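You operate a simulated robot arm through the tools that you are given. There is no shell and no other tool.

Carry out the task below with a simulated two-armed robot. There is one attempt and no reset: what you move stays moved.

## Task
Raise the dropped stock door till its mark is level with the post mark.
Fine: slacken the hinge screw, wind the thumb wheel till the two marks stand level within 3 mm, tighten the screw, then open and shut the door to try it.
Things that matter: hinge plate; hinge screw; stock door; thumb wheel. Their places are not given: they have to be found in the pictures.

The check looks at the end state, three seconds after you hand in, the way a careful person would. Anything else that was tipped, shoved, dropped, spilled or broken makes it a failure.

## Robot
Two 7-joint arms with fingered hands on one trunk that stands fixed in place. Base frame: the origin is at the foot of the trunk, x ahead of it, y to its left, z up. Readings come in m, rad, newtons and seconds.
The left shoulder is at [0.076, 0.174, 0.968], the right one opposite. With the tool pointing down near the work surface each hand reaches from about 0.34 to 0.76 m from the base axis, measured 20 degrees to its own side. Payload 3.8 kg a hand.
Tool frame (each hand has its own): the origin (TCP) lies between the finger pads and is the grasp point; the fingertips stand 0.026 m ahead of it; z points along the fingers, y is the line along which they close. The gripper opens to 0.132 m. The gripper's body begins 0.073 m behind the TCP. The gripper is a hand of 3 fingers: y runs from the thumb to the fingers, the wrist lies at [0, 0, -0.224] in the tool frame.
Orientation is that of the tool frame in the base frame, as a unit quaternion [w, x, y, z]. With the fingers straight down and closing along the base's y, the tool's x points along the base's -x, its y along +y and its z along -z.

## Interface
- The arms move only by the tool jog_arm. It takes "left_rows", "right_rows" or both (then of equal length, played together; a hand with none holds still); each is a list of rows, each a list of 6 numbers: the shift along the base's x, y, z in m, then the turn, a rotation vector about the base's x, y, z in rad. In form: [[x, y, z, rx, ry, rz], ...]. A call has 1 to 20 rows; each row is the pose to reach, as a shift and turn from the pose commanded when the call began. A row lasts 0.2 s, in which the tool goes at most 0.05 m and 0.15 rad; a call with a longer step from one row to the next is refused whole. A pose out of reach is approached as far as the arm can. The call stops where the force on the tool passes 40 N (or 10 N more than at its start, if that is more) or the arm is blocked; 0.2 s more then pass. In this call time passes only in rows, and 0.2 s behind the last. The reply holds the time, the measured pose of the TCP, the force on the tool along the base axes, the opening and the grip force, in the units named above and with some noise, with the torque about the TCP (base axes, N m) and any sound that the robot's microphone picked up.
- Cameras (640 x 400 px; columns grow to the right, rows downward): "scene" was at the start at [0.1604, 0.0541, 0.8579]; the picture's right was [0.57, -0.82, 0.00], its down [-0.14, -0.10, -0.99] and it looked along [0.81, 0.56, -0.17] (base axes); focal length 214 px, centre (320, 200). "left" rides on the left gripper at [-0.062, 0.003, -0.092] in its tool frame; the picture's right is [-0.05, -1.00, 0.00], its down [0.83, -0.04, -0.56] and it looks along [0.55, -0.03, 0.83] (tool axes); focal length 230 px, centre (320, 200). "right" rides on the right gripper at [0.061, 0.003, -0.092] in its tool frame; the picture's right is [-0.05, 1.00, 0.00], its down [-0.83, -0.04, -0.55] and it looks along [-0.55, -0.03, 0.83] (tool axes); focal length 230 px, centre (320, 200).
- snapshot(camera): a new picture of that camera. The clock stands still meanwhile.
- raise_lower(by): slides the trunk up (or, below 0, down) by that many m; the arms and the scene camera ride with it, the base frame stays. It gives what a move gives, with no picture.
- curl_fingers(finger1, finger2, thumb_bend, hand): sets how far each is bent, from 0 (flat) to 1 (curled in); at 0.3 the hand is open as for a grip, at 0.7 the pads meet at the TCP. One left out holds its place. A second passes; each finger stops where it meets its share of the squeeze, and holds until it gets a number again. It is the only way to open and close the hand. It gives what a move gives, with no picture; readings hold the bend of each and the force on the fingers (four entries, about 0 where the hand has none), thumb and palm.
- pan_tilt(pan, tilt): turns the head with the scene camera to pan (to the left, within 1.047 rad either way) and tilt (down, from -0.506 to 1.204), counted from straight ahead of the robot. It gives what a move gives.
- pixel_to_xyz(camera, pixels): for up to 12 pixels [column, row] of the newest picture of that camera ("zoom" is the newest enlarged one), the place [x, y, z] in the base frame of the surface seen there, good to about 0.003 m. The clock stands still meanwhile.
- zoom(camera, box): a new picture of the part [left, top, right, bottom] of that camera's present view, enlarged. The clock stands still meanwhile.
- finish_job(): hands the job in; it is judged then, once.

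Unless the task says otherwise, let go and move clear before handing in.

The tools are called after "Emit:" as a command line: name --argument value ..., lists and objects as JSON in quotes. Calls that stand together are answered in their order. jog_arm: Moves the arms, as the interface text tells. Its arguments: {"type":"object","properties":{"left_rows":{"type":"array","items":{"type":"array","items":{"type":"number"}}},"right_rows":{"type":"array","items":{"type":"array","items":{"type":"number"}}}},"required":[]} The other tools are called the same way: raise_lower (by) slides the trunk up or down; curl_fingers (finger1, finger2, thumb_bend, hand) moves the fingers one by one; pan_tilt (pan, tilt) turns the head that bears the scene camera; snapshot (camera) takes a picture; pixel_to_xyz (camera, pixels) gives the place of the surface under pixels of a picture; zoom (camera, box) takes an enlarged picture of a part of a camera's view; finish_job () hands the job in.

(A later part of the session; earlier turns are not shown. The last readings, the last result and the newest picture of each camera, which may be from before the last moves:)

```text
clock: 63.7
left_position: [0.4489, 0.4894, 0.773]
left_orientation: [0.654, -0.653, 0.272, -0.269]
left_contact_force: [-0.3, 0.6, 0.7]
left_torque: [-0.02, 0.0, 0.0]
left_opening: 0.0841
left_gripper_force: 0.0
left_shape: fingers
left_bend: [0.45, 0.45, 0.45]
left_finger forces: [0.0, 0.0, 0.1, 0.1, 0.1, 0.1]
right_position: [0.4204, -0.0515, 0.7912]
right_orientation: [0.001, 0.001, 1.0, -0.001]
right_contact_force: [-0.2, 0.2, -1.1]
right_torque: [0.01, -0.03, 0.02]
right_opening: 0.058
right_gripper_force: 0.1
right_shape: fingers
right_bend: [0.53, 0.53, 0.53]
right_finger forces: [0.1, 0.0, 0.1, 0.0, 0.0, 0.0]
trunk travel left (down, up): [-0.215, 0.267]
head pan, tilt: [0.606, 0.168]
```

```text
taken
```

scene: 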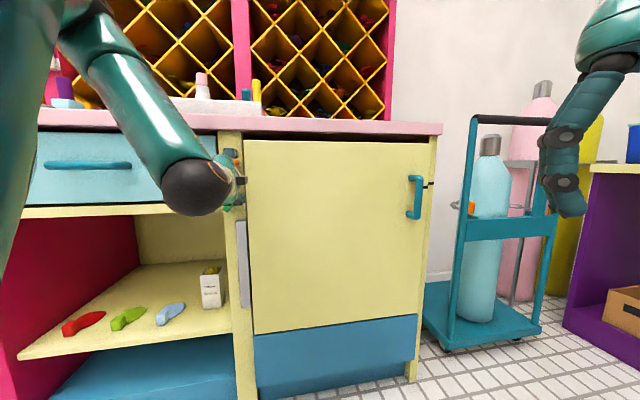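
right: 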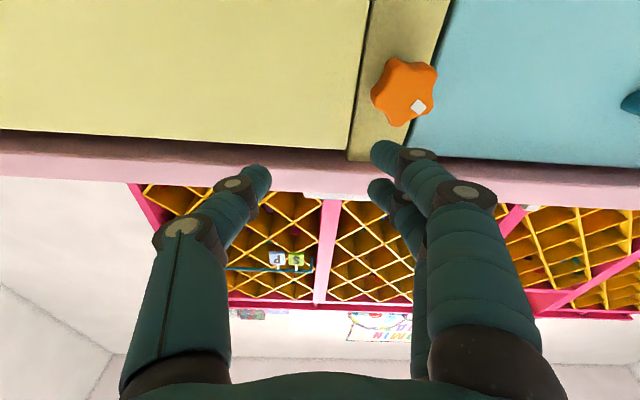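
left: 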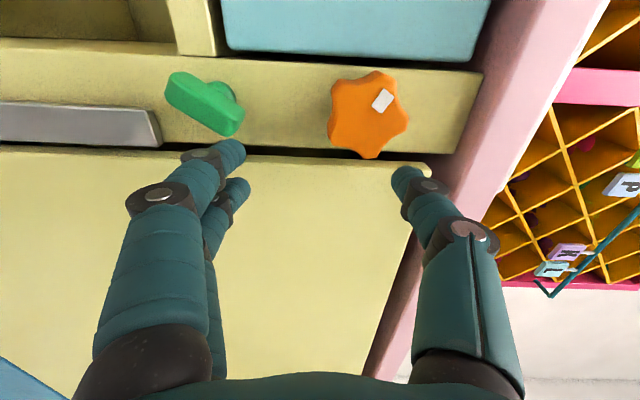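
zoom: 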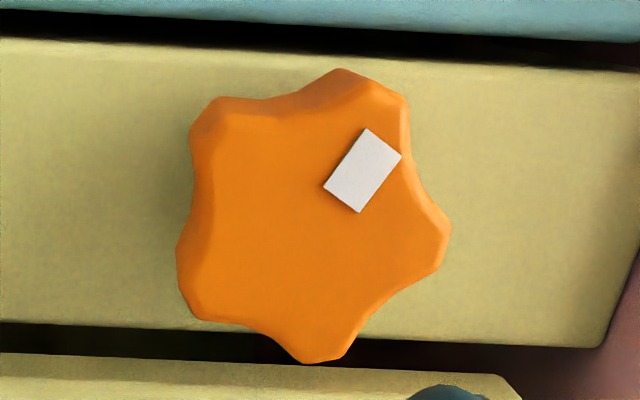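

The star is centred at u≈0.712, s≈-0.056, z≈0.80, with one lobe pointing up. I'll move in with the thumb above and the two fingers below.

Emit:
jog_arm --left_rows '[[0.0, 0.01, 0.014, 0, 0, 0], [0.002, 0.022, 0.027, 0, 0, 0], [0.005, 0.036, 0.027, 0, 0, 0], [0.009, 0.046, 0.027, 0, 0, 0], [0.0138, 0.0523, 0.027, 0, 0, 0]]'

Emit:
snapshot --camera "left"

```text
clock: 64.9
left_position: [0.4633, 0.5396, 0.8]
left_orientation: [0.655, -0.653, 0.271, -0.269]
left_contact_force: [0.1, -0.2, 0.1]
left_torque: [0.05, 0.0, 0.0]
left_opening: 0.0841
left_gripper_force: 0.0
left_shape: fingers
left_bend: [0.45, 0.45, 0.45]
left_finger forces: [0.1, 0.0, 0.0, 0.0, 0.0, 0.1]
right_position: [0.4198, -0.0524, 0.7923]
right_orientation: [0.001, 0.0, 1.0, 0.0]
right_contact_force: [0.6, 0.0, 0.3]
right_torque: [0.0, -0.04, -0.02]
right_opening: 0.0579
right_gripper_force: 0.1
right_shape: fingers
right_bend: [0.53, 0.53, 0.53]
right_finger forces: [0.0, 0.0, 0.1, 0.0, 0.0, 0.1]
trunk travel left (down, up): [-0.215, 0.267]
head pan, tilt: [0.606, 0.168]
```

```text
taken
```

left: 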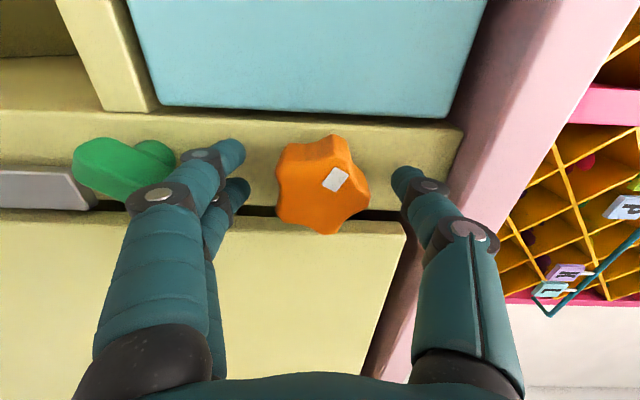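

The star sits centred between thumb and fingers at (323,185), with no contact. I'll close on it.

Emit:
curl_fingers --hand "left" --finger1 0.72 --finger2 0.72 --thumb_bend 0.72

Emit:
snapshot --camera "left"

Emit:
zoom --camera "scene" --box '[400, 165, 448, 195]'

```text
clock: 65.9
left_position: [0.4624, 0.542, 0.8]
left_orientation: [0.654, -0.653, 0.272, -0.269]
left_contact_force: [3.0, 3.6, 2.2]
left_torque: [-0.01, 0.02, 0.02]
left_opening: 0.0454
left_gripper_force: 20.4
left_shape: fingers
left_bend: [0.59, 0.58, 0.61]
left_finger forces: [9.7, 9.9, 0.0, 0.1, 21.1, 0.0]
right_position: [0.4209, -0.0507, 0.7924]
right_orientation: [0.0, 0.0, 1.0, -0.001]
right_contact_force: [-1.3, 0.2, -0.1]
right_torque: [0.02, -0.02, -0.02]
right_opening: 0.0581
right_gripper_force: 0.1
right_shape: fingers
right_bend: [0.53, 0.53, 0.53]
right_finger forces: [0.0, 0.1, 0.0, 0.1, 0.0, 0.1]
trunk travel left (down, up): [-0.215, 0.267]
head pan, tilt: [0.606, 0.168]
```

```text
taken
```

left: 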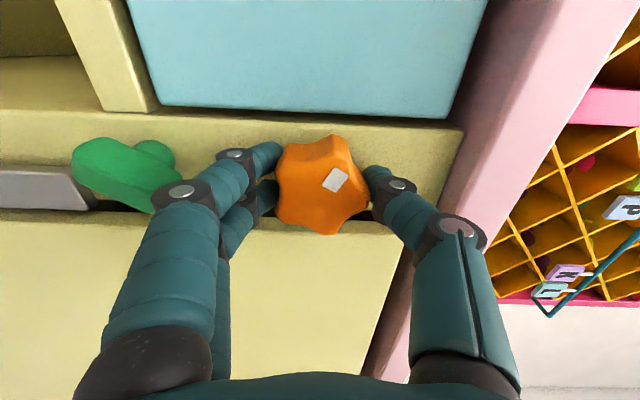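

```text
13.33 times, centred on (424, 180) of scene
```

zoom: 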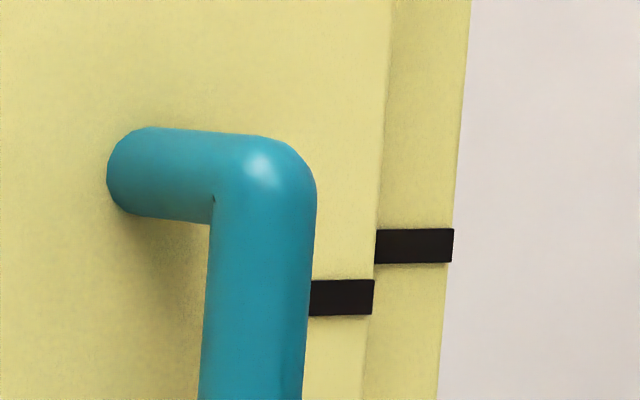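

The grip is firm (9.7, 9.9 and 21 N). As a baseline in the zoom, the post mark is at row 246 and the door mark at row 297. I'll turn clockwise 0.6 rad and compare.

Emit:
jog_arm --left_rows '[[0, 0, 0, 0.085, 0.085, 0], [0, 0, 0, 0.17, 0.17, 0], [0, 0, 0, 0.255, 0.255, 0], [0, 0, 0, 0.34, 0.34, 0], [0, 0, 0, 0.424, 0.424, 0]]'

Emit:
snapshot --camera "left"

Emit:
zoom --camera "scene" --box '[400, 165, 448, 195]'

```text
clock: 67.1
left_position: [0.4631, 0.5407, 0.8005]
left_orientation: [0.705, -0.542, 0.453, -0.063]
left_contact_force: [0.0, 3.8, 2.8]
left_torque: [-0.03, -0.05, 0.03]
left_opening: 0.0452
left_gripper_force: 21.3
left_shape: fingers
left_bend: [0.59, 0.58, 0.62]
left_finger forces: [10.1, 10.7, 0.1, 0.0, 21.5, 0.0]
right_position: [0.4215, -0.0506, 0.7921]
right_orientation: [0.001, 0.001, 1.0, -0.001]
right_contact_force: [0.3, 0.5, -0.8]
right_torque: [0.03, -0.05, -0.01]
right_opening: 0.0581
right_gripper_force: 0.1
right_shape: fingers
right_bend: [0.53, 0.53, 0.53]
right_finger forces: [0.1, 0.0, 0.0, 0.1, 0.1, 0.0]
trunk travel left (down, up): [-0.215, 0.267]
head pan, tilt: [0.606, 0.168]
```

```text
taken
```

left: 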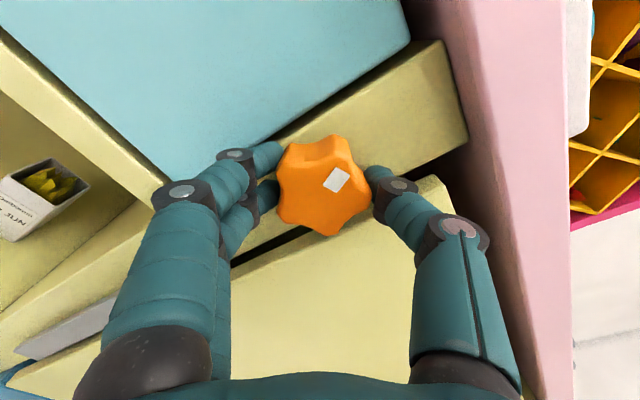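

```text
13.33 times, centred on (424, 180) of scene
```

zoom: 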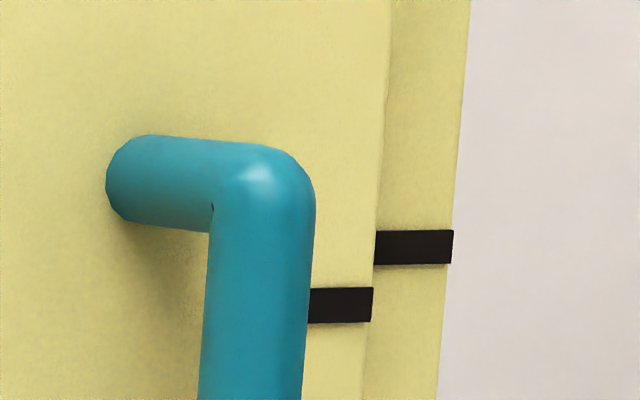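

The door mark went down (row 297 to 305), so the screw is slack and clockwise lowers the door. I'll turn the other way, anticlockwise, by 2.0 rad and watch.

Emit:
jog_arm --left_rows '[[0, 0, 0, -0.1, -0.1, 0], [0, 0, 0, -0.2, -0.2, 0], [0, 0, 0, -0.3, -0.3, 0], [0, 0, 0, -0.4, -0.4, 0], [0, 0, 0, -0.5, -0.5, 0], [0, 0, 0, -0.6, -0.6, 0], [0, 0, 0, -0.7, -0.7, 0], [0, 0, 0, -0.8, -0.8, 0], [0, 0, 0, -0.9, -0.9, 0], [0, 0, 0, -1.0, -1.0, 0]]'

Emit:
snapshot --camera "left"

Emit:
zoom --camera "scene" --box '[400, 165, 448, 195]'

```text
clock: 69.3
left_position: [0.4631, 0.5417, 0.7991]
left_orientation: [-0.494, 0.707, 0.01, 0.506]
left_contact_force: [-1.3, -0.5, -5.9]
left_torque: [-0.1, 0.12, -0.09]
left_opening: 0.0451
left_gripper_force: 21.6
left_shape: fingers
left_bend: [0.59, 0.58, 0.62]
left_finger forces: [11.6, 11.8, 0.0, 0.0, 20.2, 0.0]
right_position: [0.4207, -0.0512, 0.7927]
right_orientation: [0.0, 0.0, 1.0, -0.001]
right_contact_force: [0.0, 0.8, -0.2]
right_torque: [0.03, 0.01, -0.03]
right_opening: 0.0577
right_gripper_force: 0.0
right_shape: fingers
right_bend: [0.53, 0.53, 0.53]
right_finger forces: [0.0, 0.0, 0.1, 0.0, 0.1, 0.1]
trunk travel left (down, up): [-0.215, 0.267]
head pan, tilt: [0.606, 0.168]
```

```text
taken
```

left: 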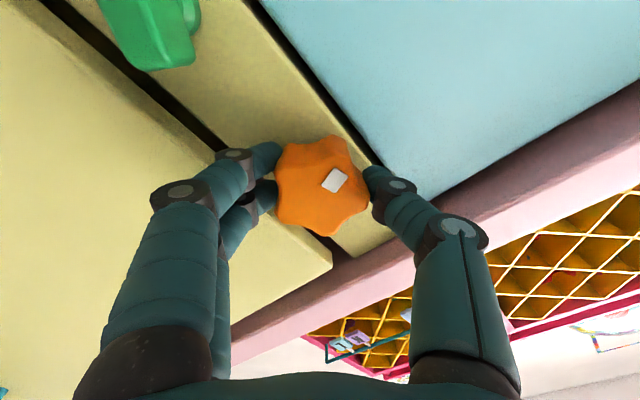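

```text
13.33 times, centred on (424, 180) of scene
```

zoom: 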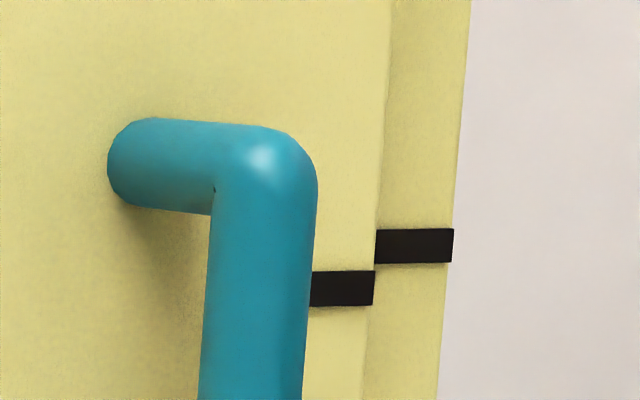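

The door rises: the door mark went from row 305 to 288, about 12 px per rad. I'll continue anticlockwise to the roll limit and then regrip.

Emit:
jog_arm --left_rows '[[0, 0, 0, -0.1, -0.1, 0], [0, 0, 0, -0.2, -0.2, 0], [0, 0, 0, -0.3, -0.3, 0], [0, 0, 0, -0.4, -0.4, 0], [0, 0, 0, -0.5, -0.5, 0]]'

Emit:
snapshot --camera "left"

Emit:
zoom --camera "scene" --box '[400, 165, 448, 195]'

Emit:
pixel_to_xyz --camera "zoom" --pixels '[[415, 231], [415, 245], [415, 262], [345, 265], [345, 280], [345, 295]]'

```text
clock: 70.5
left_position: [0.4646, 0.5404, 0.7986]
left_orientation: [-0.287, 0.661, 0.254, 0.645]
left_contact_force: [-7.9, -9.9, -14.3]
left_torque: [0.02, 0.26, -0.52]
left_opening: 0.0454
left_gripper_force: 34.6
left_shape: fingers
left_bend: [0.59, 0.6, 0.63]
left_finger forces: [11.9, 37.5, 0.0, 0.0, 20.3, 0.1]
right_position: [0.4219, -0.0509, 0.7932]
right_orientation: [0.0, 0.0, 1.0, 0.0]
right_contact_force: [-0.5, -0.3, 0.0]
right_torque: [0.02, -0.03, 0.0]
right_opening: 0.058
right_gripper_force: 0.1
right_shape: fingers
right_bend: [0.53, 0.53, 0.53]
right_finger forces: [0.1, 0.1, 0.0, 0.0, 0.1, 0.0]
trunk travel left (down, up): [-0.215, 0.267]
head pan, tilt: [0.606, 0.168]
```

```text
taken
```

left: 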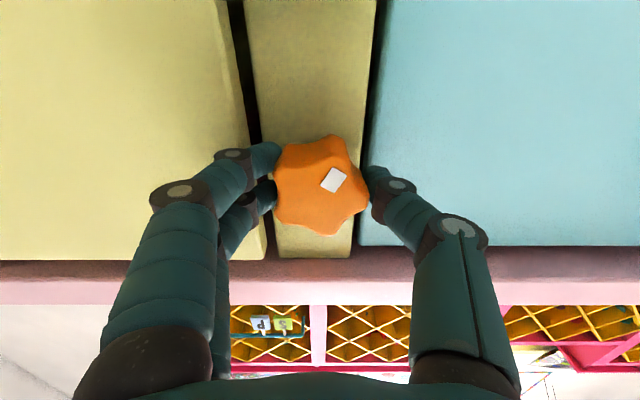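

```text
13.33 times, centred on (424, 180) of scene
```

zoom: 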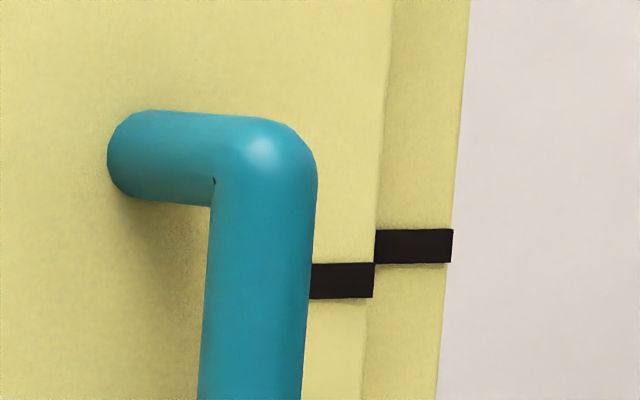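

```text
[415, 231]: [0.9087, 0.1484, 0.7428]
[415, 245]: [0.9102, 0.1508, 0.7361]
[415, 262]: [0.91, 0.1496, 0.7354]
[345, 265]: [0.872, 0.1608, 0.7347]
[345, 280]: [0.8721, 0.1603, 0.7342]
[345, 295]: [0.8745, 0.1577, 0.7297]
```

Finger 2 is now pressing the door edge (37 N), so I'm stopping here. The door mark is at row 280 against about 256 for level, leaving roughly 6 mm or 2 rad. I'll ease back slightly, loosen the fingers a little and retreat.

Emit:
jog_arm --left_rows '[[0, 0, 0, 0.04, 0.04, 0], [0, 0, 0, 0.08, 0.08, 0]]'

Emit:
curl_fingers --hand "left" --thumb_bend 0.5 --finger1 0.575 --finger2 0.575

Emit:
snapshot --camera "left"

```text
clock: 71.1
left_position: [0.4636, 0.5407, 0.8006]
left_orientation: [-0.323, 0.674, 0.216, 0.628]
left_contact_force: [-7.7, -7.6, -14.7]
left_torque: [-0.63, -0.21, -0.65]
left_opening: 0.0455
left_gripper_force: 48.4
left_shape: fingers
left_bend: [0.59, 0.6, 0.63]
left_finger forces: [12.4, 65.2, 0.0, 0.0, 19.3, 0.0]
right_position: [0.4205, -0.0513, 0.793]
right_orientation: [0.001, 0.0, 1.0, -0.001]
right_contact_force: [1.1, 0.6, 0.6]
right_torque: [0.04, -0.01, 0.03]
right_opening: 0.0579
right_gripper_force: 0.1
right_shape: fingers
right_bend: [0.53, 0.53, 0.53]
right_finger forces: [0.1, 0.0, 0.0, 0.0, 0.0, 0.1]
trunk travel left (down, up): [-0.215, 0.267]
head pan, tilt: [0.606, 0.168]
```

```text
clock: 72.1
left_position: [0.4635, 0.5401, 0.8031]
left_orientation: [-0.324, 0.672, 0.216, 0.63]
left_contact_force: [-2.1, -3.2, 5.4]
left_torque: [-0.07, -0.17, -0.16]
left_opening: 0.0585
left_gripper_force: 7.8
left_shape: fingers
left_bend: [0.55, 0.58, 0.5]
left_finger forces: [3.6, 11.9, 0.0, 0.1, 0.1, 0.0]
right_position: [0.4205, -0.0522, 0.792]
right_orientation: [0.001, 0.0, 1.0, 0.001]
right_contact_force: [0.2, -0.5, -0.2]
right_torque: [-0.01, 0.0, -0.01]
right_opening: 0.0578
right_gripper_force: 0.0
right_shape: fingers
right_bend: [0.53, 0.53, 0.53]
right_finger forces: [0.1, 0.0, 0.0, 0.0, 0.0, 0.0]
trunk travel left (down, up): [-0.215, 0.267]
head pan, tilt: [0.606, 0.168]
```

```text
taken
```

left: 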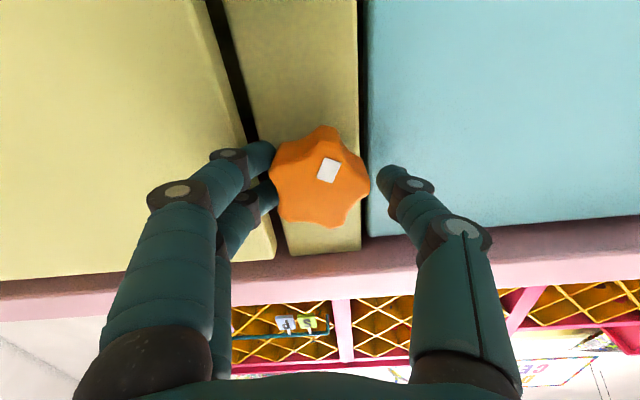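

The forces have dropped to 12 N on finger 2. I'll back straight out in small steps.

Emit:
jog_arm --left_rows '[[-0.003, -0.003, 0, 0, 0, 0], [-0.007, -0.007, 0, 0, 0, 0], [-0.011, -0.011, 0, 0, 0, 0], [-0.015, -0.015, 0, 0, 0, 0]]'

Emit:
snapshot --camera "left"

```text
clock: 73.1
left_position: [0.4474, 0.5265, 0.799]
left_orientation: [-0.324, 0.674, 0.216, 0.628]
left_contact_force: [2.3, 0.1, -0.6]
left_torque: [-0.01, 0.02, 0.02]
left_opening: 0.0584
left_gripper_force: 1.6
left_shape: fingers
left_bend: [0.56, 0.56, 0.5]
left_finger forces: [1.3, 0.6, 0.0, 0.0, 0.0, 0.0]
right_position: [0.4193, -0.0513, 0.7933]
right_orientation: [0.0, 0.0, 1.0, 0.0]
right_contact_force: [-0.6, -0.1, -0.2]
right_torque: [-0.02, 0.03, -0.01]
right_opening: 0.058
right_gripper_force: 0.0
right_shape: fingers
right_bend: [0.53, 0.53, 0.53]
right_finger forces: [0.1, 0.0, 0.1, 0.0, 0.0, 0.1]
trunk travel left (down, up): [-0.215, 0.267]
head pan, tilt: [0.606, 0.168]
```

```text
taken
```

left: 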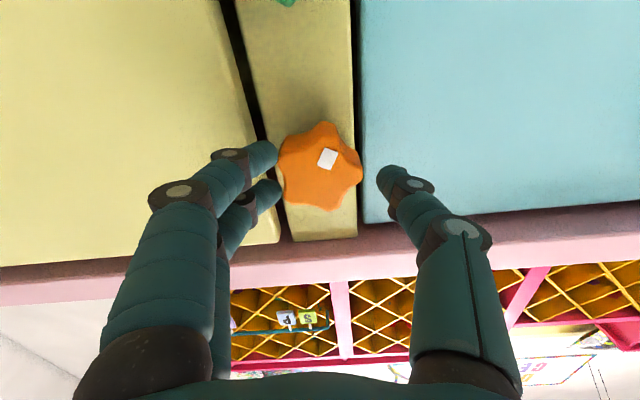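

The hand is nearly clear (tips at u≈0.715, before the door face). I'll open wide and roll clockwise 2.51 rad, two lobe steps, to regrip with the thumb on a lobe.

Emit:
curl_fingers --hand "left" --finger1 0.4 --finger2 0.4 --thumb_bend 0.4

Emit:
jog_arm --left_rows '[[-0.001, -0.001, 0, 0.0987, 0.0987, 0], [-0.001, -0.001, 0, 0.1974, 0.1974, 0], [-0.001, -0.001, 0, 0.2962, 0.2962, 0], [-0.001, -0.001, 0, 0.3949, 0.3949, 0], [-0.001, -0.001, 0, 0.4936, 0.4936, 0], [-0.001, -0.001, 0, 0.5923, 0.5923, 0], [-0.001, -0.001, 0, 0.691, 0.691, 0], [-0.001, -0.001, 0, 0.7898, 0.7898, 0], [-0.001, -0.001, 0, 0.8885, 0.8885, 0], [-0.001, -0.001, 0, 0.9872, 0.9872, 0], [-0.001, -0.001, 0, 1.0859, 1.0859, 0], [-0.001, -0.001, 0, 1.1847, 1.1847, 0], [-0.001, -0.001, 0, 1.2834, 1.2834, 0], [-0.001, -0.001, 0, 1.3821, 1.3821, 0], [-0.001, -0.001, 0, 1.4808, 1.4808, 0], [-0.001, -0.001, 0, 1.5795, 1.5795, 0], [-0.001, -0.001, 0, 1.6783, 1.6783, 0], [-0.001, -0.001, 0, 1.777, 1.777, 0]]'

Emit:
snapshot --camera "left"

Emit:
zoom --camera "scene" --box '[400, 165, 448, 195]'

```text
clock: 74.1
left_position: [0.4471, 0.5266, 0.7989]
left_orientation: [-0.324, 0.674, 0.217, 0.628]
left_contact_force: [-0.2, -1.3, 0.4]
left_torque: [-0.02, 0.0, 0.03]
left_opening: 0.101
left_gripper_force: 0.0
left_shape: fingers
left_bend: [0.4, 0.4, 0.4]
left_finger forces: [0.1, 0.0, 0.0, 0.0, 0.0, 0.0]
right_position: [0.42, -0.0509, 0.7932]
right_orientation: [0.001, 0.0, 1.0, 0.0]
right_contact_force: [-0.4, 0.1, -0.4]
right_torque: [0.02, 0.01, 0.0]
right_opening: 0.0577
right_gripper_force: 0.0
right_shape: fingers
right_bend: [0.53, 0.53, 0.53]
right_finger forces: [0.0, 0.1, 0.0, 0.0, 0.0, 0.0]
trunk travel left (down, up): [-0.215, 0.267]
head pan, tilt: [0.606, 0.168]
```

```text
clock: 77.9
left_position: [0.4465, 0.5254, 0.8001]
left_orientation: [0.698, -0.412, 0.574, 0.115]
left_contact_force: [-0.3, 1.0, -0.5]
left_torque: [0.0, 0.01, 0.0]
left_opening: 0.101
left_gripper_force: 0.0
left_shape: fingers
left_bend: [0.4, 0.4, 0.4]
left_finger forces: [0.0, 0.0, 0.0, 0.0, 0.0, 0.0]
right_position: [0.4205, -0.0505, 0.7923]
right_orientation: [0.001, 0.0, 1.0, 0.0]
right_contact_force: [0.2, 0.3, 0.6]
right_torque: [0.02, -0.03, 0.02]
right_opening: 0.0578
right_gripper_force: 0.1
right_shape: fingers
right_bend: [0.53, 0.53, 0.53]
right_finger forces: [0.1, 0.1, 0.1, 0.0, 0.1, 0.1]
trunk travel left (down, up): [-0.215, 0.267]
head pan, tilt: [0.606, 0.168]
```

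```text
taken
```

left: 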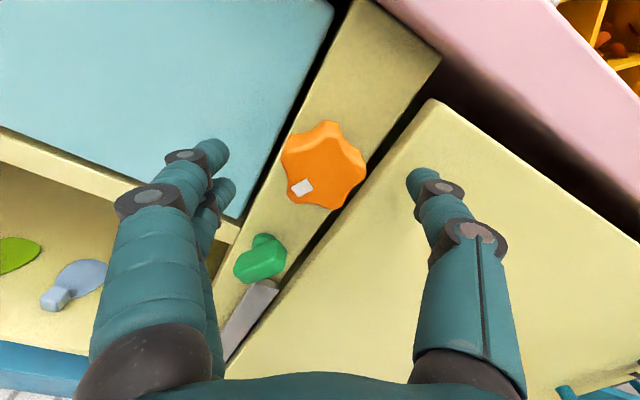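

```text
13.33 times, centred on (424, 180) of scene
```

zoom: 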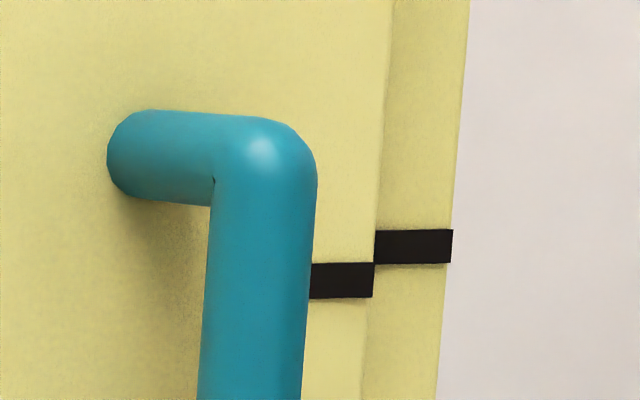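

No contact, and the door mark is unchanged at row 280. The star is centred at (325,165). I'll narrow the fingers, move in and close.

Emit:
curl_fingers --hand "left" --finger1 0.51 --finger2 0.51 --thumb_bend 0.52

Emit:
jog_arm --left_rows '[[0.005, 0.005, 0, 0, 0, 0], [0.01, 0.01, 0, 0, 0, 0], [0.0145, 0.0145, 0, 0, 0, 0]]'

Emit:
snapshot --camera "left"

```text
clock: 78.9
left_position: [0.4477, 0.5253, 0.8008]
left_orientation: [0.698, -0.413, 0.573, 0.114]
left_contact_force: [-0.3, 0.4, 0.0]
left_torque: [0.03, 0.0, 0.01]
left_opening: 0.0634
left_gripper_force: 0.1
left_shape: fingers
left_bend: [0.51, 0.51, 0.52]
left_finger forces: [0.0, 0.0, 0.0, 0.0, 0.0, 0.1]
right_position: [0.4205, -0.0515, 0.7925]
right_orientation: [0.0, 0.0, 1.0, 0.0]
right_contact_force: [-0.1, -0.1, -0.8]
right_torque: [0.0, 0.02, 0.0]
right_opening: 0.0581
right_gripper_force: 0.2
right_shape: fingers
right_bend: [0.53, 0.53, 0.53]
right_finger forces: [0.0, 0.0, 0.1, 0.0, 0.0, 0.0]
trunk travel left (down, up): [-0.215, 0.267]
head pan, tilt: [0.606, 0.168]
```

```text
clock: 79.6
left_position: [0.4569, 0.5306, 0.8017]
left_orientation: [0.698, -0.41, 0.576, 0.108]
left_contact_force: [-23.3, -15.2, 5.7]
left_torque: [0.23, -0.62, -0.81]
left_opening: 0.0602
left_gripper_force: 13.6
left_shape: fingers
left_bend: [0.51, 0.51, 0.55]
left_finger forces: [0.1, 0.1, 0.1, 0.0, 26.9, 0.0]
right_position: [0.419, -0.0505, 0.7939]
right_orientation: [0.002, -0.001, 1.0, 0.0]
right_contact_force: [-0.2, -1.1, 0.4]
right_torque: [-0.01, -0.04, 0.02]
right_opening: 0.0577
right_gripper_force: 0.1
right_shape: fingers
right_bend: [0.53, 0.53, 0.53]
right_finger forces: [0.0, 0.0, 0.0, 0.1, 0.1, 0.1]
trunk travel left (down, up): [-0.215, 0.267]
head pan, tilt: [0.606, 0.168]
stopped in row 3 (left hand): the force on the tool passed its limit at 49 N (the readings are from after the stop); the commanded pose is now the measured one
```

```text
taken
```

left: 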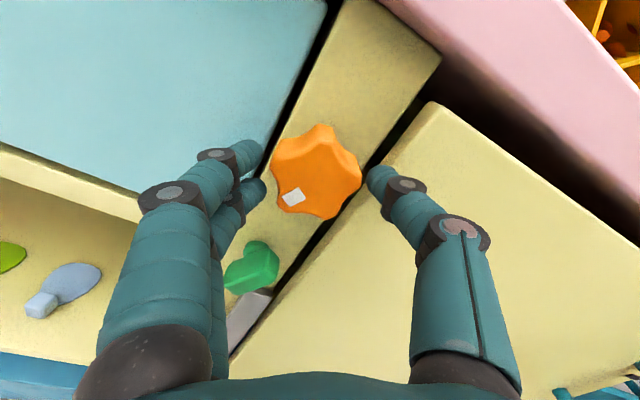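

The thumb hit the door face in this roll, and the call stopped itself. I'll back out and roll 0.63 rad anticlockwise, so the thumb sits in a valley higher up and away from the door.

Emit:
jog_arm --left_rows '[[-0.005, -0.004, -0.001, 0, 0, 0], [-0.0105, -0.006, -0.001, 0, 0, 0], [-0.0105, -0.006, -0.001, -0.089, -0.089, 0], [-0.0105, -0.006, -0.001, -0.178, -0.178, 0], [-0.0105, -0.006, -0.001, -0.267, -0.267, 0], [-0.0105, -0.006, -0.001, -0.356, -0.356, 0], [-0.0105, -0.006, -0.001, -0.444, -0.444, 0]]'

Emit:
snapshot --camera "left"

Emit:
snapshot --camera "scene"

Emit:
zoom --camera "scene" --box '[400, 165, 448, 195]'

```text
clock: 81.2
left_position: [0.4489, 0.5283, 0.7973]
left_orientation: [0.699, -0.567, 0.421, -0.113]
left_contact_force: [0.2, 0.3, 0.3]
left_torque: [0.01, -0.01, -0.01]
left_opening: 0.0633
left_gripper_force: 0.0
left_shape: fingers
left_bend: [0.51, 0.51, 0.52]
left_finger forces: [0.0, 0.1, 0.0, 0.1, 0.0, 0.0]
right_position: [0.4196, -0.0512, 0.792]
right_orientation: [0.0, 0.001, 1.0, 0.0]
right_contact_force: [0.1, 0.6, -0.3]
right_torque: [0.05, 0.0, -0.01]
right_opening: 0.058
right_gripper_force: 0.1
right_shape: fingers
right_bend: [0.53, 0.53, 0.53]
right_finger forces: [0.1, 0.0, 0.1, 0.0, 0.1, 0.0]
trunk travel left (down, up): [-0.215, 0.267]
head pan, tilt: [0.606, 0.168]
```

```text
taken
```

left: 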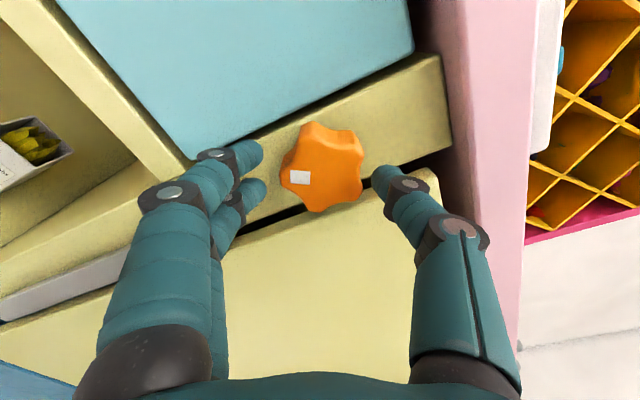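

```text
taken
```

scene: 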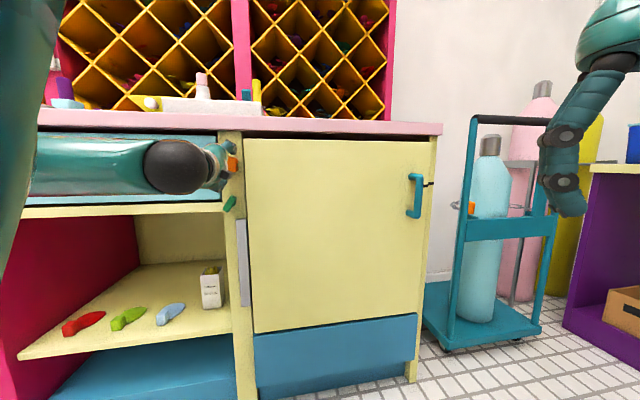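

```text
13.33 times, centred on (424, 180) of scene
```

zoom: 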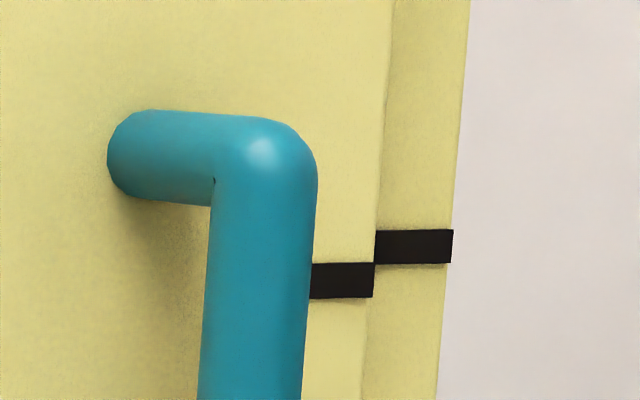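

The hand is free at roll ~1.1 rad, with the thumb facing a valley and the fingers straddling a lobe, and the door mark is unchanged. I'll move in and close.

Emit:
jog_arm --left_rows '[[0.004, 0.004, 0.001, 0, 0, 0], [0.008, 0.008, 0.002, 0, 0, 0], [0.0125, 0.0116, 0.0027, 0, 0, 0]]'

Emit:
curl_fingers --hand "left" --finger1 0.72 --finger2 0.72 --thumb_bend 0.72

Emit:
snapshot --camera "left"

```text
clock: 82.0
left_position: [0.4616, 0.5392, 0.7999]
left_orientation: [0.699, -0.567, 0.421, -0.112]
left_contact_force: [-0.1, 0.2, 0.5]
left_torque: [0.03, -0.02, -0.02]
left_opening: 0.063
left_gripper_force: 0.0
left_shape: fingers
left_bend: [0.51, 0.51, 0.52]
left_finger forces: [0.1, 0.0, 0.0, 0.0, 0.0, 0.1]
right_position: [0.4203, -0.0514, 0.7922]
right_orientation: [0.0, -0.001, 1.0, 0.0]
right_contact_force: [-0.8, 0.4, 1.3]
right_torque: [0.01, 0.02, -0.01]
right_opening: 0.0576
right_gripper_force: 0.0
right_shape: fingers
right_bend: [0.53, 0.53, 0.53]
right_finger forces: [0.1, 0.0, 0.1, 0.1, 0.0, 0.0]
trunk travel left (down, up): [-0.215, 0.267]
head pan, tilt: [0.606, 0.168]
```

```text
clock: 83.0
left_position: [0.4606, 0.539, 0.7998]
left_orientation: [0.699, -0.567, 0.422, -0.112]
left_contact_force: [3.3, 3.7, -1.5]
left_torque: [-0.02, 0.04, 0.0]
left_opening: 0.0404
left_gripper_force: 18.5
left_shape: fingers
left_bend: [0.6, 0.58, 0.62]
left_finger forces: [10.5, 9.8, 0.0, 0.0, 18.8, 0.0]
right_position: [0.4206, -0.0509, 0.7938]
right_orientation: [0.001, 0.0, 1.0, -0.001]
right_contact_force: [0.6, -0.2, 0.5]
right_torque: [0.0, -0.01, -0.05]
right_opening: 0.0584
right_gripper_force: 0.0
right_shape: fingers
right_bend: [0.53, 0.53, 0.53]
right_finger forces: [0.0, 0.1, 0.1, 0.0, 0.1, 0.0]
trunk travel left (down, up): [-0.215, 0.267]
head pan, tilt: [0.606, 0.168]
```

```text
taken
```

left: 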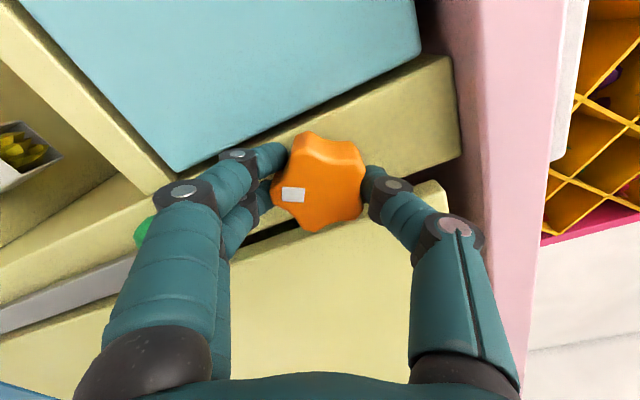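

Firm grip with no door contact. I'll turn anticlockwise 1.55 rad and check the marks.

Emit:
jog_arm --left_rows '[[0, 0, 0, -0.1, -0.1, 0], [0, 0, 0, -0.2, -0.2, 0], [0, 0, 0, -0.3, -0.3, 0], [0, 0, 0, -0.4, -0.4, 0], [0, 0, 0, -0.5, -0.5, 0], [0, 0, 0, -0.6, -0.6, 0], [0, 0, 0, -0.7, -0.7, 0], [0, 0, 0, -0.8, -0.8, 0], [0, 0, 0, -0.9, -0.9, 0], [0, 0, 0, -1.0, -1.0, 0], [0, 0, 0, -1.1, -1.1, 0]]'

Emit:
snapshot --camera "left"

Emit:
zoom --camera "scene" --box '[400, 165, 448, 195]'

```text
clock: 85.4
left_position: [0.4613, 0.5395, 0.7982]
left_orientation: [-0.426, 0.695, 0.104, 0.569]
left_contact_force: [6.8, 2.6, -4.3]
left_torque: [-0.05, 0.14, -0.12]
left_opening: 0.0403
left_gripper_force: 19.6
left_shape: fingers
left_bend: [0.61, 0.58, 0.63]
left_finger forces: [12.3, 12.0, 0.0, 0.0, 17.0, 0.0]
right_position: [0.4211, -0.0507, 0.7923]
right_orientation: [0.0, 0.0, 1.0, -0.001]
right_contact_force: [-0.4, 0.3, 0.2]
right_torque: [-0.02, -0.03, 0.02]
right_opening: 0.058
right_gripper_force: 0.0
right_shape: fingers
right_bend: [0.53, 0.53, 0.53]
right_finger forces: [0.0, 0.0, 0.0, 0.0, 0.0, 0.0]
trunk travel left (down, up): [-0.215, 0.267]
head pan, tilt: [0.606, 0.168]
```

```text
taken
```

left: 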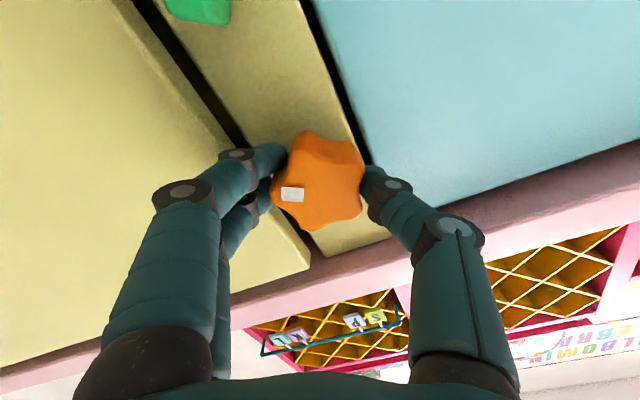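

```text
13.33 times, centred on (424, 180) of scene
```

zoom: 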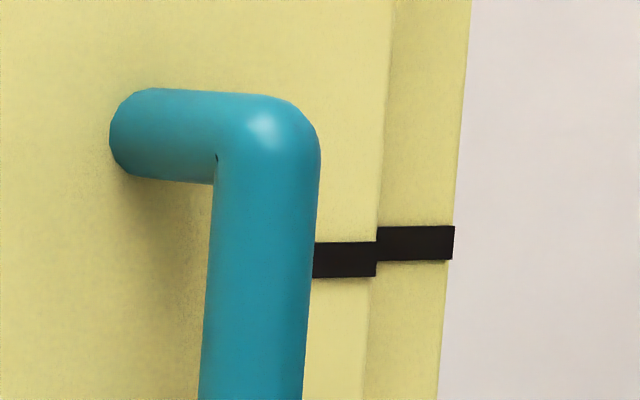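

The door mark is now at row 260 against the post at row 243. With about 10 px of parallax, roughly 1.6 mm remains. I'll turn another 0.35 rad.

Emit:
jog_arm --left_rows '[[0, 0, 0, -0.085, -0.085, 0], [0, 0, 0, -0.17, -0.17, 0], [0, 0, 0, -0.25, -0.25, 0]]'

Emit:
zoom --camera "scene" --box '[400, 165, 448, 195]'

Emit:
snapshot --camera "left"

```text
clock: 86.2
left_position: [0.4624, 0.5394, 0.7978]
left_orientation: [-0.321, 0.667, 0.226, 0.634]
left_contact_force: [5.1, 0.9, -5.2]
left_torque: [-0.08, 0.08, -0.14]
left_opening: 0.0404
left_gripper_force: 20.8
left_shape: fingers
left_bend: [0.61, 0.58, 0.63]
left_finger forces: [12.7, 10.4, 0.0, 0.1, 17.9, 0.0]
right_position: [0.4209, -0.0513, 0.7929]
right_orientation: [-0.001, 0.0, 1.0, -0.001]
right_contact_force: [-0.3, 0.2, -0.2]
right_torque: [0.01, 0.02, 0.0]
right_opening: 0.0578
right_gripper_force: 0.1
right_shape: fingers
right_bend: [0.53, 0.53, 0.53]
right_finger forces: [0.0, 0.0, 0.1, 0.0, 0.1, 0.0]
trunk travel left (down, up): [-0.215, 0.267]
head pan, tilt: [0.606, 0.168]
```

```text
13.33 times, centred on (424, 180) of scene
```

zoom: 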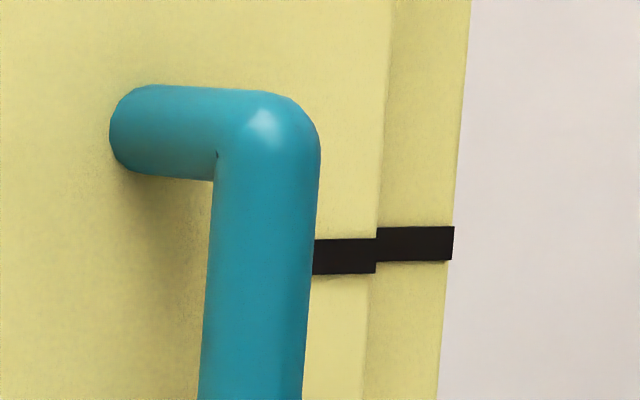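

```text
taken
```

left: 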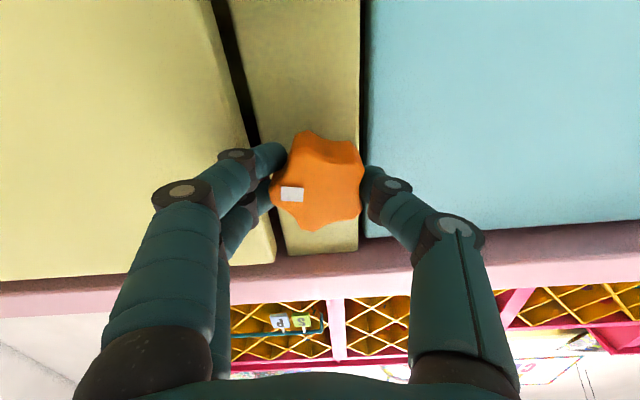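

The marks now differ by 13.5 px against about 10 px of parallax, so the door is about 0.9 mm low, inside the 3 mm limit. I'll release gently and back out.

Emit:
curl_fingers --hand "left" --thumb_bend 0.5 --finger1 0.57 --finger2 0.56

Emit:
jog_arm --left_rows '[[-0.003, -0.003, 0, 0, 0, 0], [-0.007, -0.007, 0, 0, 0, 0], [-0.011, -0.011, 0, 0, 0, 0], [-0.014, -0.014, 0, 0, 0, 0]]'

Emit:
zoom --camera "scene" --box '[400, 165, 448, 195]'

Emit:
snapshot --camera "left"

```text
clock: 87.2
left_position: [0.4606, 0.5386, 0.8006]
left_orientation: [-0.321, 0.666, 0.224, 0.635]
left_contact_force: [-1.2, -0.3, 1.4]
left_torque: [0.0, -0.03, -0.04]
left_opening: 0.0579
left_gripper_force: 2.0
left_shape: fingers
left_bend: [0.56, 0.56, 0.5]
left_finger forces: [0.0, 4.6, 0.0, 0.0, 0.0, 0.1]
right_position: [0.42, -0.0525, 0.7931]
right_orientation: [0.001, 0.0, 1.0, 0.001]
right_contact_force: [-0.4, -0.6, -0.4]
right_torque: [0.0, 0.0, -0.01]
right_opening: 0.0577
right_gripper_force: 0.0
right_shape: fingers
right_bend: [0.53, 0.53, 0.53]
right_finger forces: [0.0, 0.0, 0.0, 0.0, 0.1, 0.0]
trunk travel left (down, up): [-0.215, 0.267]
head pan, tilt: [0.606, 0.168]
```

```text
clock: 88.2
left_position: [0.447, 0.5255, 0.7995]
left_orientation: [-0.321, 0.667, 0.225, 0.634]
left_contact_force: [0.2, -0.8, 0.4]
left_torque: [0.02, -0.06, -0.03]
left_opening: 0.0578
left_gripper_force: 0.3
left_shape: fingers
left_bend: [0.56, 0.55, 0.5]
left_finger forces: [0.0, 0.6, 0.1, 0.0, 0.0, 0.0]
right_position: [0.4205, -0.0504, 0.7914]
right_orientation: [0.0, 0.0, 1.0, 0.0]
right_contact_force: [-0.8, 0.2, 0.6]
right_torque: [-0.02, -0.01, -0.02]
right_opening: 0.0579
right_gripper_force: 0.1
right_shape: fingers
right_bend: [0.53, 0.53, 0.53]
right_finger forces: [0.1, 0.1, 0.0, 0.0, 0.0, 0.1]
trunk travel left (down, up): [-0.215, 0.267]
head pan, tilt: [0.606, 0.168]
```

```text
13.33 times, centred on (424, 180) of scene
```

zoom: 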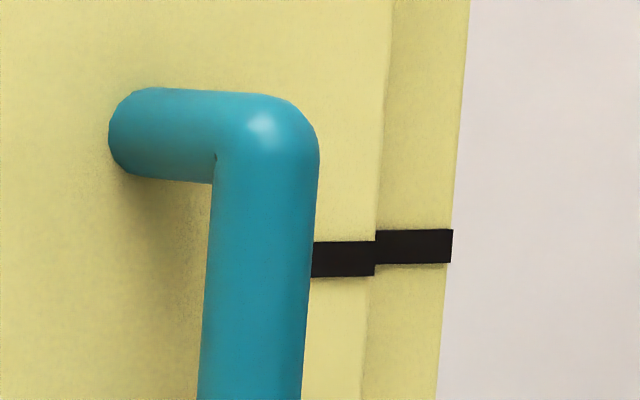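

```text
taken
```

left: 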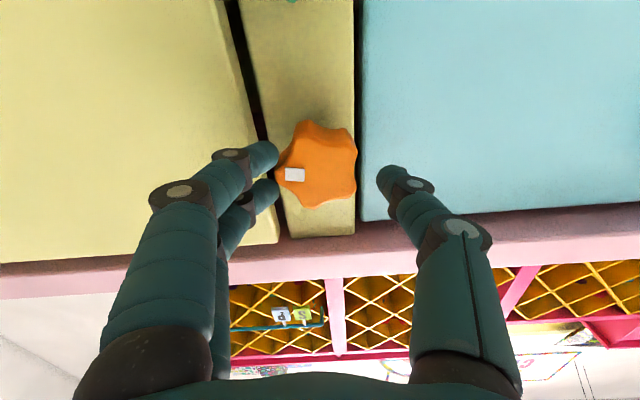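

The alignment held after release, with the post at row 246 and the door at row 259. I'll open wide, roll back and step away from the star, then lower the trunk 0.1 m to return to the wing.

Emit:
curl_fingers --hand "left" --finger1 0.42 --finger2 0.42 --thumb_bend 0.42

Emit:
jog_arm --left_rows '[[-0.001, -0.001, 0, 0.1012, 0.1012, 0], [-0.001, -0.001, 0, 0.2024, 0.2024, 0], [-0.001, -0.001, 0, 0.3036, 0.3036, 0], [-0.002, -0.003, 0, 0.4048, 0.4048, 0], [-0.003, -0.006, 0, 0.506, 0.506, 0], [-0.004, -0.01, 0, 0.6072, 0.6072, 0], [-0.005, -0.016, 0, 0.7084, 0.7084, 0], [-0.005, -0.022, 0, 0.8096, 0.8096, 0], [-0.003, -0.03, 0, 0.9108, 0.9108, 0], [0.002, -0.0365, 0, 1.012, 1.012, 0]]'

Emit:
raise_lower --by -0.1

Emit:
snapshot --camera "left"

Emit:
zoom --camera "scene" --box '[400, 130, 448, 160]'

```text
clock: 89.2
left_position: [0.4465, 0.5254, 0.7994]
left_orientation: [-0.321, 0.667, 0.224, 0.634]
left_contact_force: [-0.4, 0.9, -0.2]
left_torque: [-0.01, -0.02, 0.03]
left_opening: 0.0942
left_gripper_force: 0.1
left_shape: fingers
left_bend: [0.42, 0.42, 0.42]
left_finger forces: [0.1, 0.0, 0.0, 0.0, 0.0, 0.0]
right_position: [0.421, -0.0511, 0.7926]
right_orientation: [0.002, 0.0, 1.0, 0.0]
right_contact_force: [-0.4, 0.5, 0.8]
right_torque: [0.02, 0.01, 0.02]
right_opening: 0.0579
right_gripper_force: 0.0
right_shape: fingers
right_bend: [0.53, 0.53, 0.53]
right_finger forces: [0.0, 0.1, 0.0, 0.1, 0.0, 0.0]
trunk travel left (down, up): [-0.215, 0.267]
head pan, tilt: [0.606, 0.168]
```

```text
clock: 91.4
left_position: [0.4483, 0.4888, 0.8007]
left_orientation: [0.656, -0.649, 0.273, -0.273]
left_contact_force: [-0.4, 0.0, 0.7]
left_torque: [-0.02, 0.0, 0.0]
left_opening: 0.0941
left_gripper_force: 0.1
left_shape: fingers
left_bend: [0.42, 0.42, 0.42]
left_finger forces: [0.0, 0.0, 0.1, 0.0, 0.0, 0.0]
right_position: [0.4203, -0.0514, 0.7923]
right_orientation: [0.0, 0.0, 1.0, -0.001]
right_contact_force: [0.1, -1.3, -0.5]
right_torque: [0.03, 0.02, -0.01]
right_opening: 0.0579
right_gripper_force: 0.1
right_shape: fingers
right_bend: [0.53, 0.53, 0.53]
right_finger forces: [0.0, 0.0, 0.0, 0.0, 0.0, 0.1]
trunk travel left (down, up): [-0.215, 0.267]
head pan, tilt: [0.606, 0.168]
```

```text
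clock: 92.8
left_position: [0.4567, 0.4878, 0.6796]
left_orientation: [-0.649, 0.654, -0.289, 0.258]
left_contact_force: [0.2, -0.6, 0.1]
left_torque: [0.0, 0.0, -0.02]
left_opening: 0.0946
left_gripper_force: 0.1
left_shape: fingers
left_bend: [0.42, 0.42, 0.42]
left_finger forces: [0.0, 0.0, 0.0, 0.0, 0.0, 0.0]
right_position: [0.42, -0.0512, 0.6926]
right_orientation: [0.0, 0.0, 1.0, 0.0]
right_contact_force: [0.6, 0.4, 0.4]
right_torque: [-0.01, -0.05, 0.0]
right_opening: 0.0577
right_gripper_force: 0.1
right_shape: fingers
right_bend: [0.53, 0.53, 0.53]
right_finger forces: [0.0, 0.1, 0.0, 0.1, 0.0, 0.0]
trunk travel left (down, up): [-0.115, 0.367]
head pan, tilt: [0.606, 0.168]
```

```text
taken
```

left: 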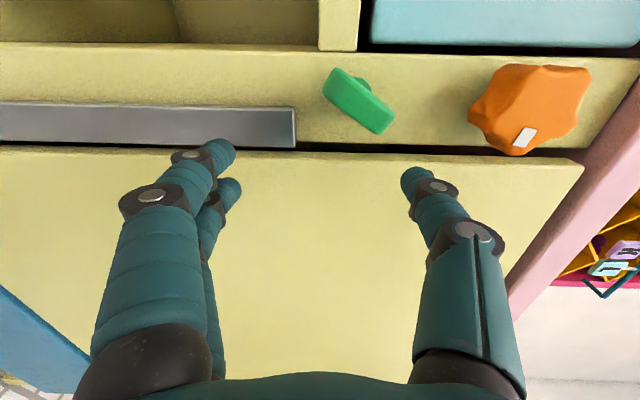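

```text
13.33 times, centred on (424, 145) of scene
```

zoom: 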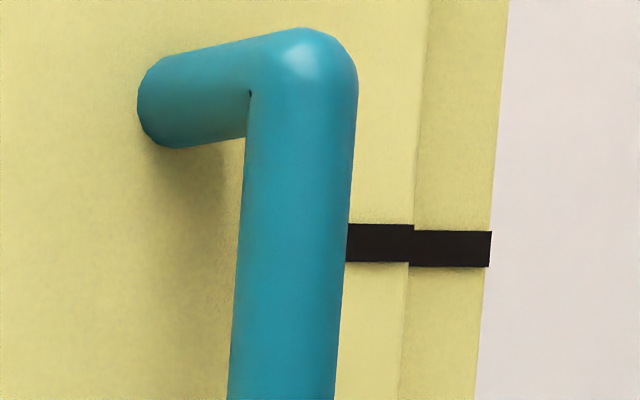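

From this lower camera the door mark (row 243) and post mark (row 249) again imply under 1 mm of error. The wing, at (358,100), is still at about 143° anticlockwise from vertical. I'll bring the hand in front of it and roll to match.

Emit:
jog_arm --left_rows '[[-0.0015, 0.005, 0.003, -0.096, -0.099, 0.002], [-0.003, 0.01, 0.006, -0.192, -0.199, 0.005], [-0.0045, 0.016, 0.009, -0.288, -0.298, 0.007], [-0.006, 0.021, 0.012, -0.384, -0.397, 0.01], [-0.0075, 0.026, 0.015, -0.48, -0.496, 0.012], [-0.009, 0.031, 0.018, -0.576, -0.596, 0.015], [-0.0105, 0.036, 0.0204, -0.672, -0.695, 0.017]]'

Emit:
snapshot --camera "left"

```text
clock: 94.4
left_position: [0.4458, 0.5242, 0.699]
left_orientation: [-0.459, 0.706, 0.051, 0.537]
left_contact_force: [1.2, -1.0, -0.5]
left_torque: [-0.02, 0.03, -0.04]
left_opening: 0.0946
left_gripper_force: 0.0
left_shape: fingers
left_bend: [0.42, 0.42, 0.42]
left_finger forces: [0.0, 0.1, 0.0, 0.1, 0.1, 0.0]
right_position: [0.421, -0.0521, 0.692]
right_orientation: [0.0, 0.001, 1.0, 0.0]
right_contact_force: [-0.3, -0.2, 0.0]
right_torque: [0.02, 0.03, 0.03]
right_opening: 0.0581
right_gripper_force: 0.0
right_shape: fingers
right_bend: [0.53, 0.53, 0.53]
right_finger forces: [0.0, 0.0, 0.0, 0.1, 0.1, 0.0]
trunk travel left (down, up): [-0.115, 0.367]
head pan, tilt: [0.606, 0.168]
```

```text
taken
```

left: 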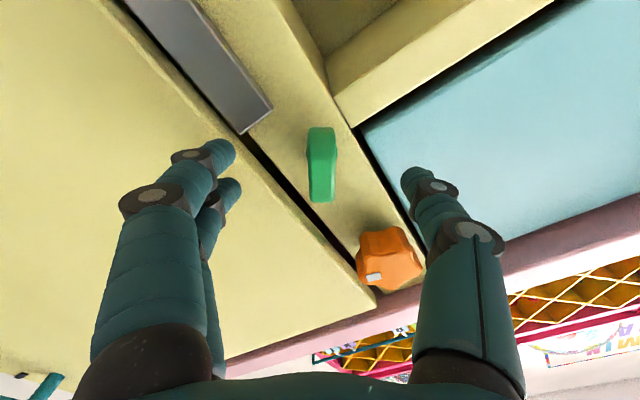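

The wing stands upright in the hand's view at (322,165), so the roll matches. I'll narrow the fingers and push in.

Emit:
curl_fingers --hand "left" --finger1 0.585 --finger2 0.585 --thumb_bend 0.585

Emit:
jog_arm --left_rows '[[0.005, 0.005, 0.0005, 0, 0, 0], [0.01, 0.01, 0.001, 0, 0, 0], [0.0158, 0.0153, 0.001, 0, 0, 0]]'

Emit:
snapshot --camera "left"

```text
clock: 95.4
left_position: [0.4462, 0.524, 0.6988]
left_orientation: [-0.462, 0.705, 0.051, 0.536]
left_contact_force: [-0.8, 0.3, -0.8]
left_torque: [-0.04, -0.03, -0.01]
left_opening: 0.042
left_gripper_force: 0.0
left_shape: fingers
left_bend: [0.58, 0.58, 0.58]
left_finger forces: [0.0, 0.0, 0.0, 0.0, 0.0, 0.1]
right_position: [0.4207, -0.051, 0.692]
right_orientation: [0.0, 0.001, 1.0, 0.0]
right_contact_force: [1.0, -0.3, 0.6]
right_torque: [-0.01, 0.0, 0.01]
right_opening: 0.0579
right_gripper_force: 0.1
right_shape: fingers
right_bend: [0.53, 0.53, 0.53]
right_finger forces: [0.0, 0.0, 0.1, 0.0, 0.0, 0.0]
trunk travel left (down, up): [-0.115, 0.367]
head pan, tilt: [0.606, 0.168]
```

```text
clock: 96.2
left_position: [0.4628, 0.54, 0.7]
left_orientation: [-0.461, 0.706, 0.05, 0.536]
left_contact_force: [0.4, -0.3, -1.1]
left_torque: [-0.05, 0.03, -0.03]
left_opening: 0.0421
left_gripper_force: 0.1
left_shape: fingers
left_bend: [0.58, 0.58, 0.58]
left_finger forces: [0.0, 0.1, 0.1, 0.0, 0.0, 0.0]
right_position: [0.42, -0.0508, 0.6934]
right_orientation: [0.0, 0.0, 1.0, 0.0]
right_contact_force: [0.9, -0.5, 0.1]
right_torque: [0.0, -0.01, -0.02]
right_opening: 0.0577
right_gripper_force: 0.3
right_shape: fingers
right_bend: [0.53, 0.53, 0.53]
right_finger forces: [0.0, 0.0, 0.1, 0.0, 0.1, 0.0]
trunk travel left (down, up): [-0.115, 0.367]
head pan, tilt: [0.606, 0.168]
```

```text
taken
```

left: 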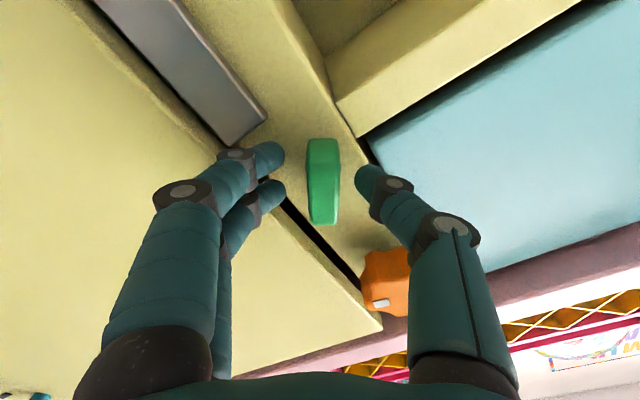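

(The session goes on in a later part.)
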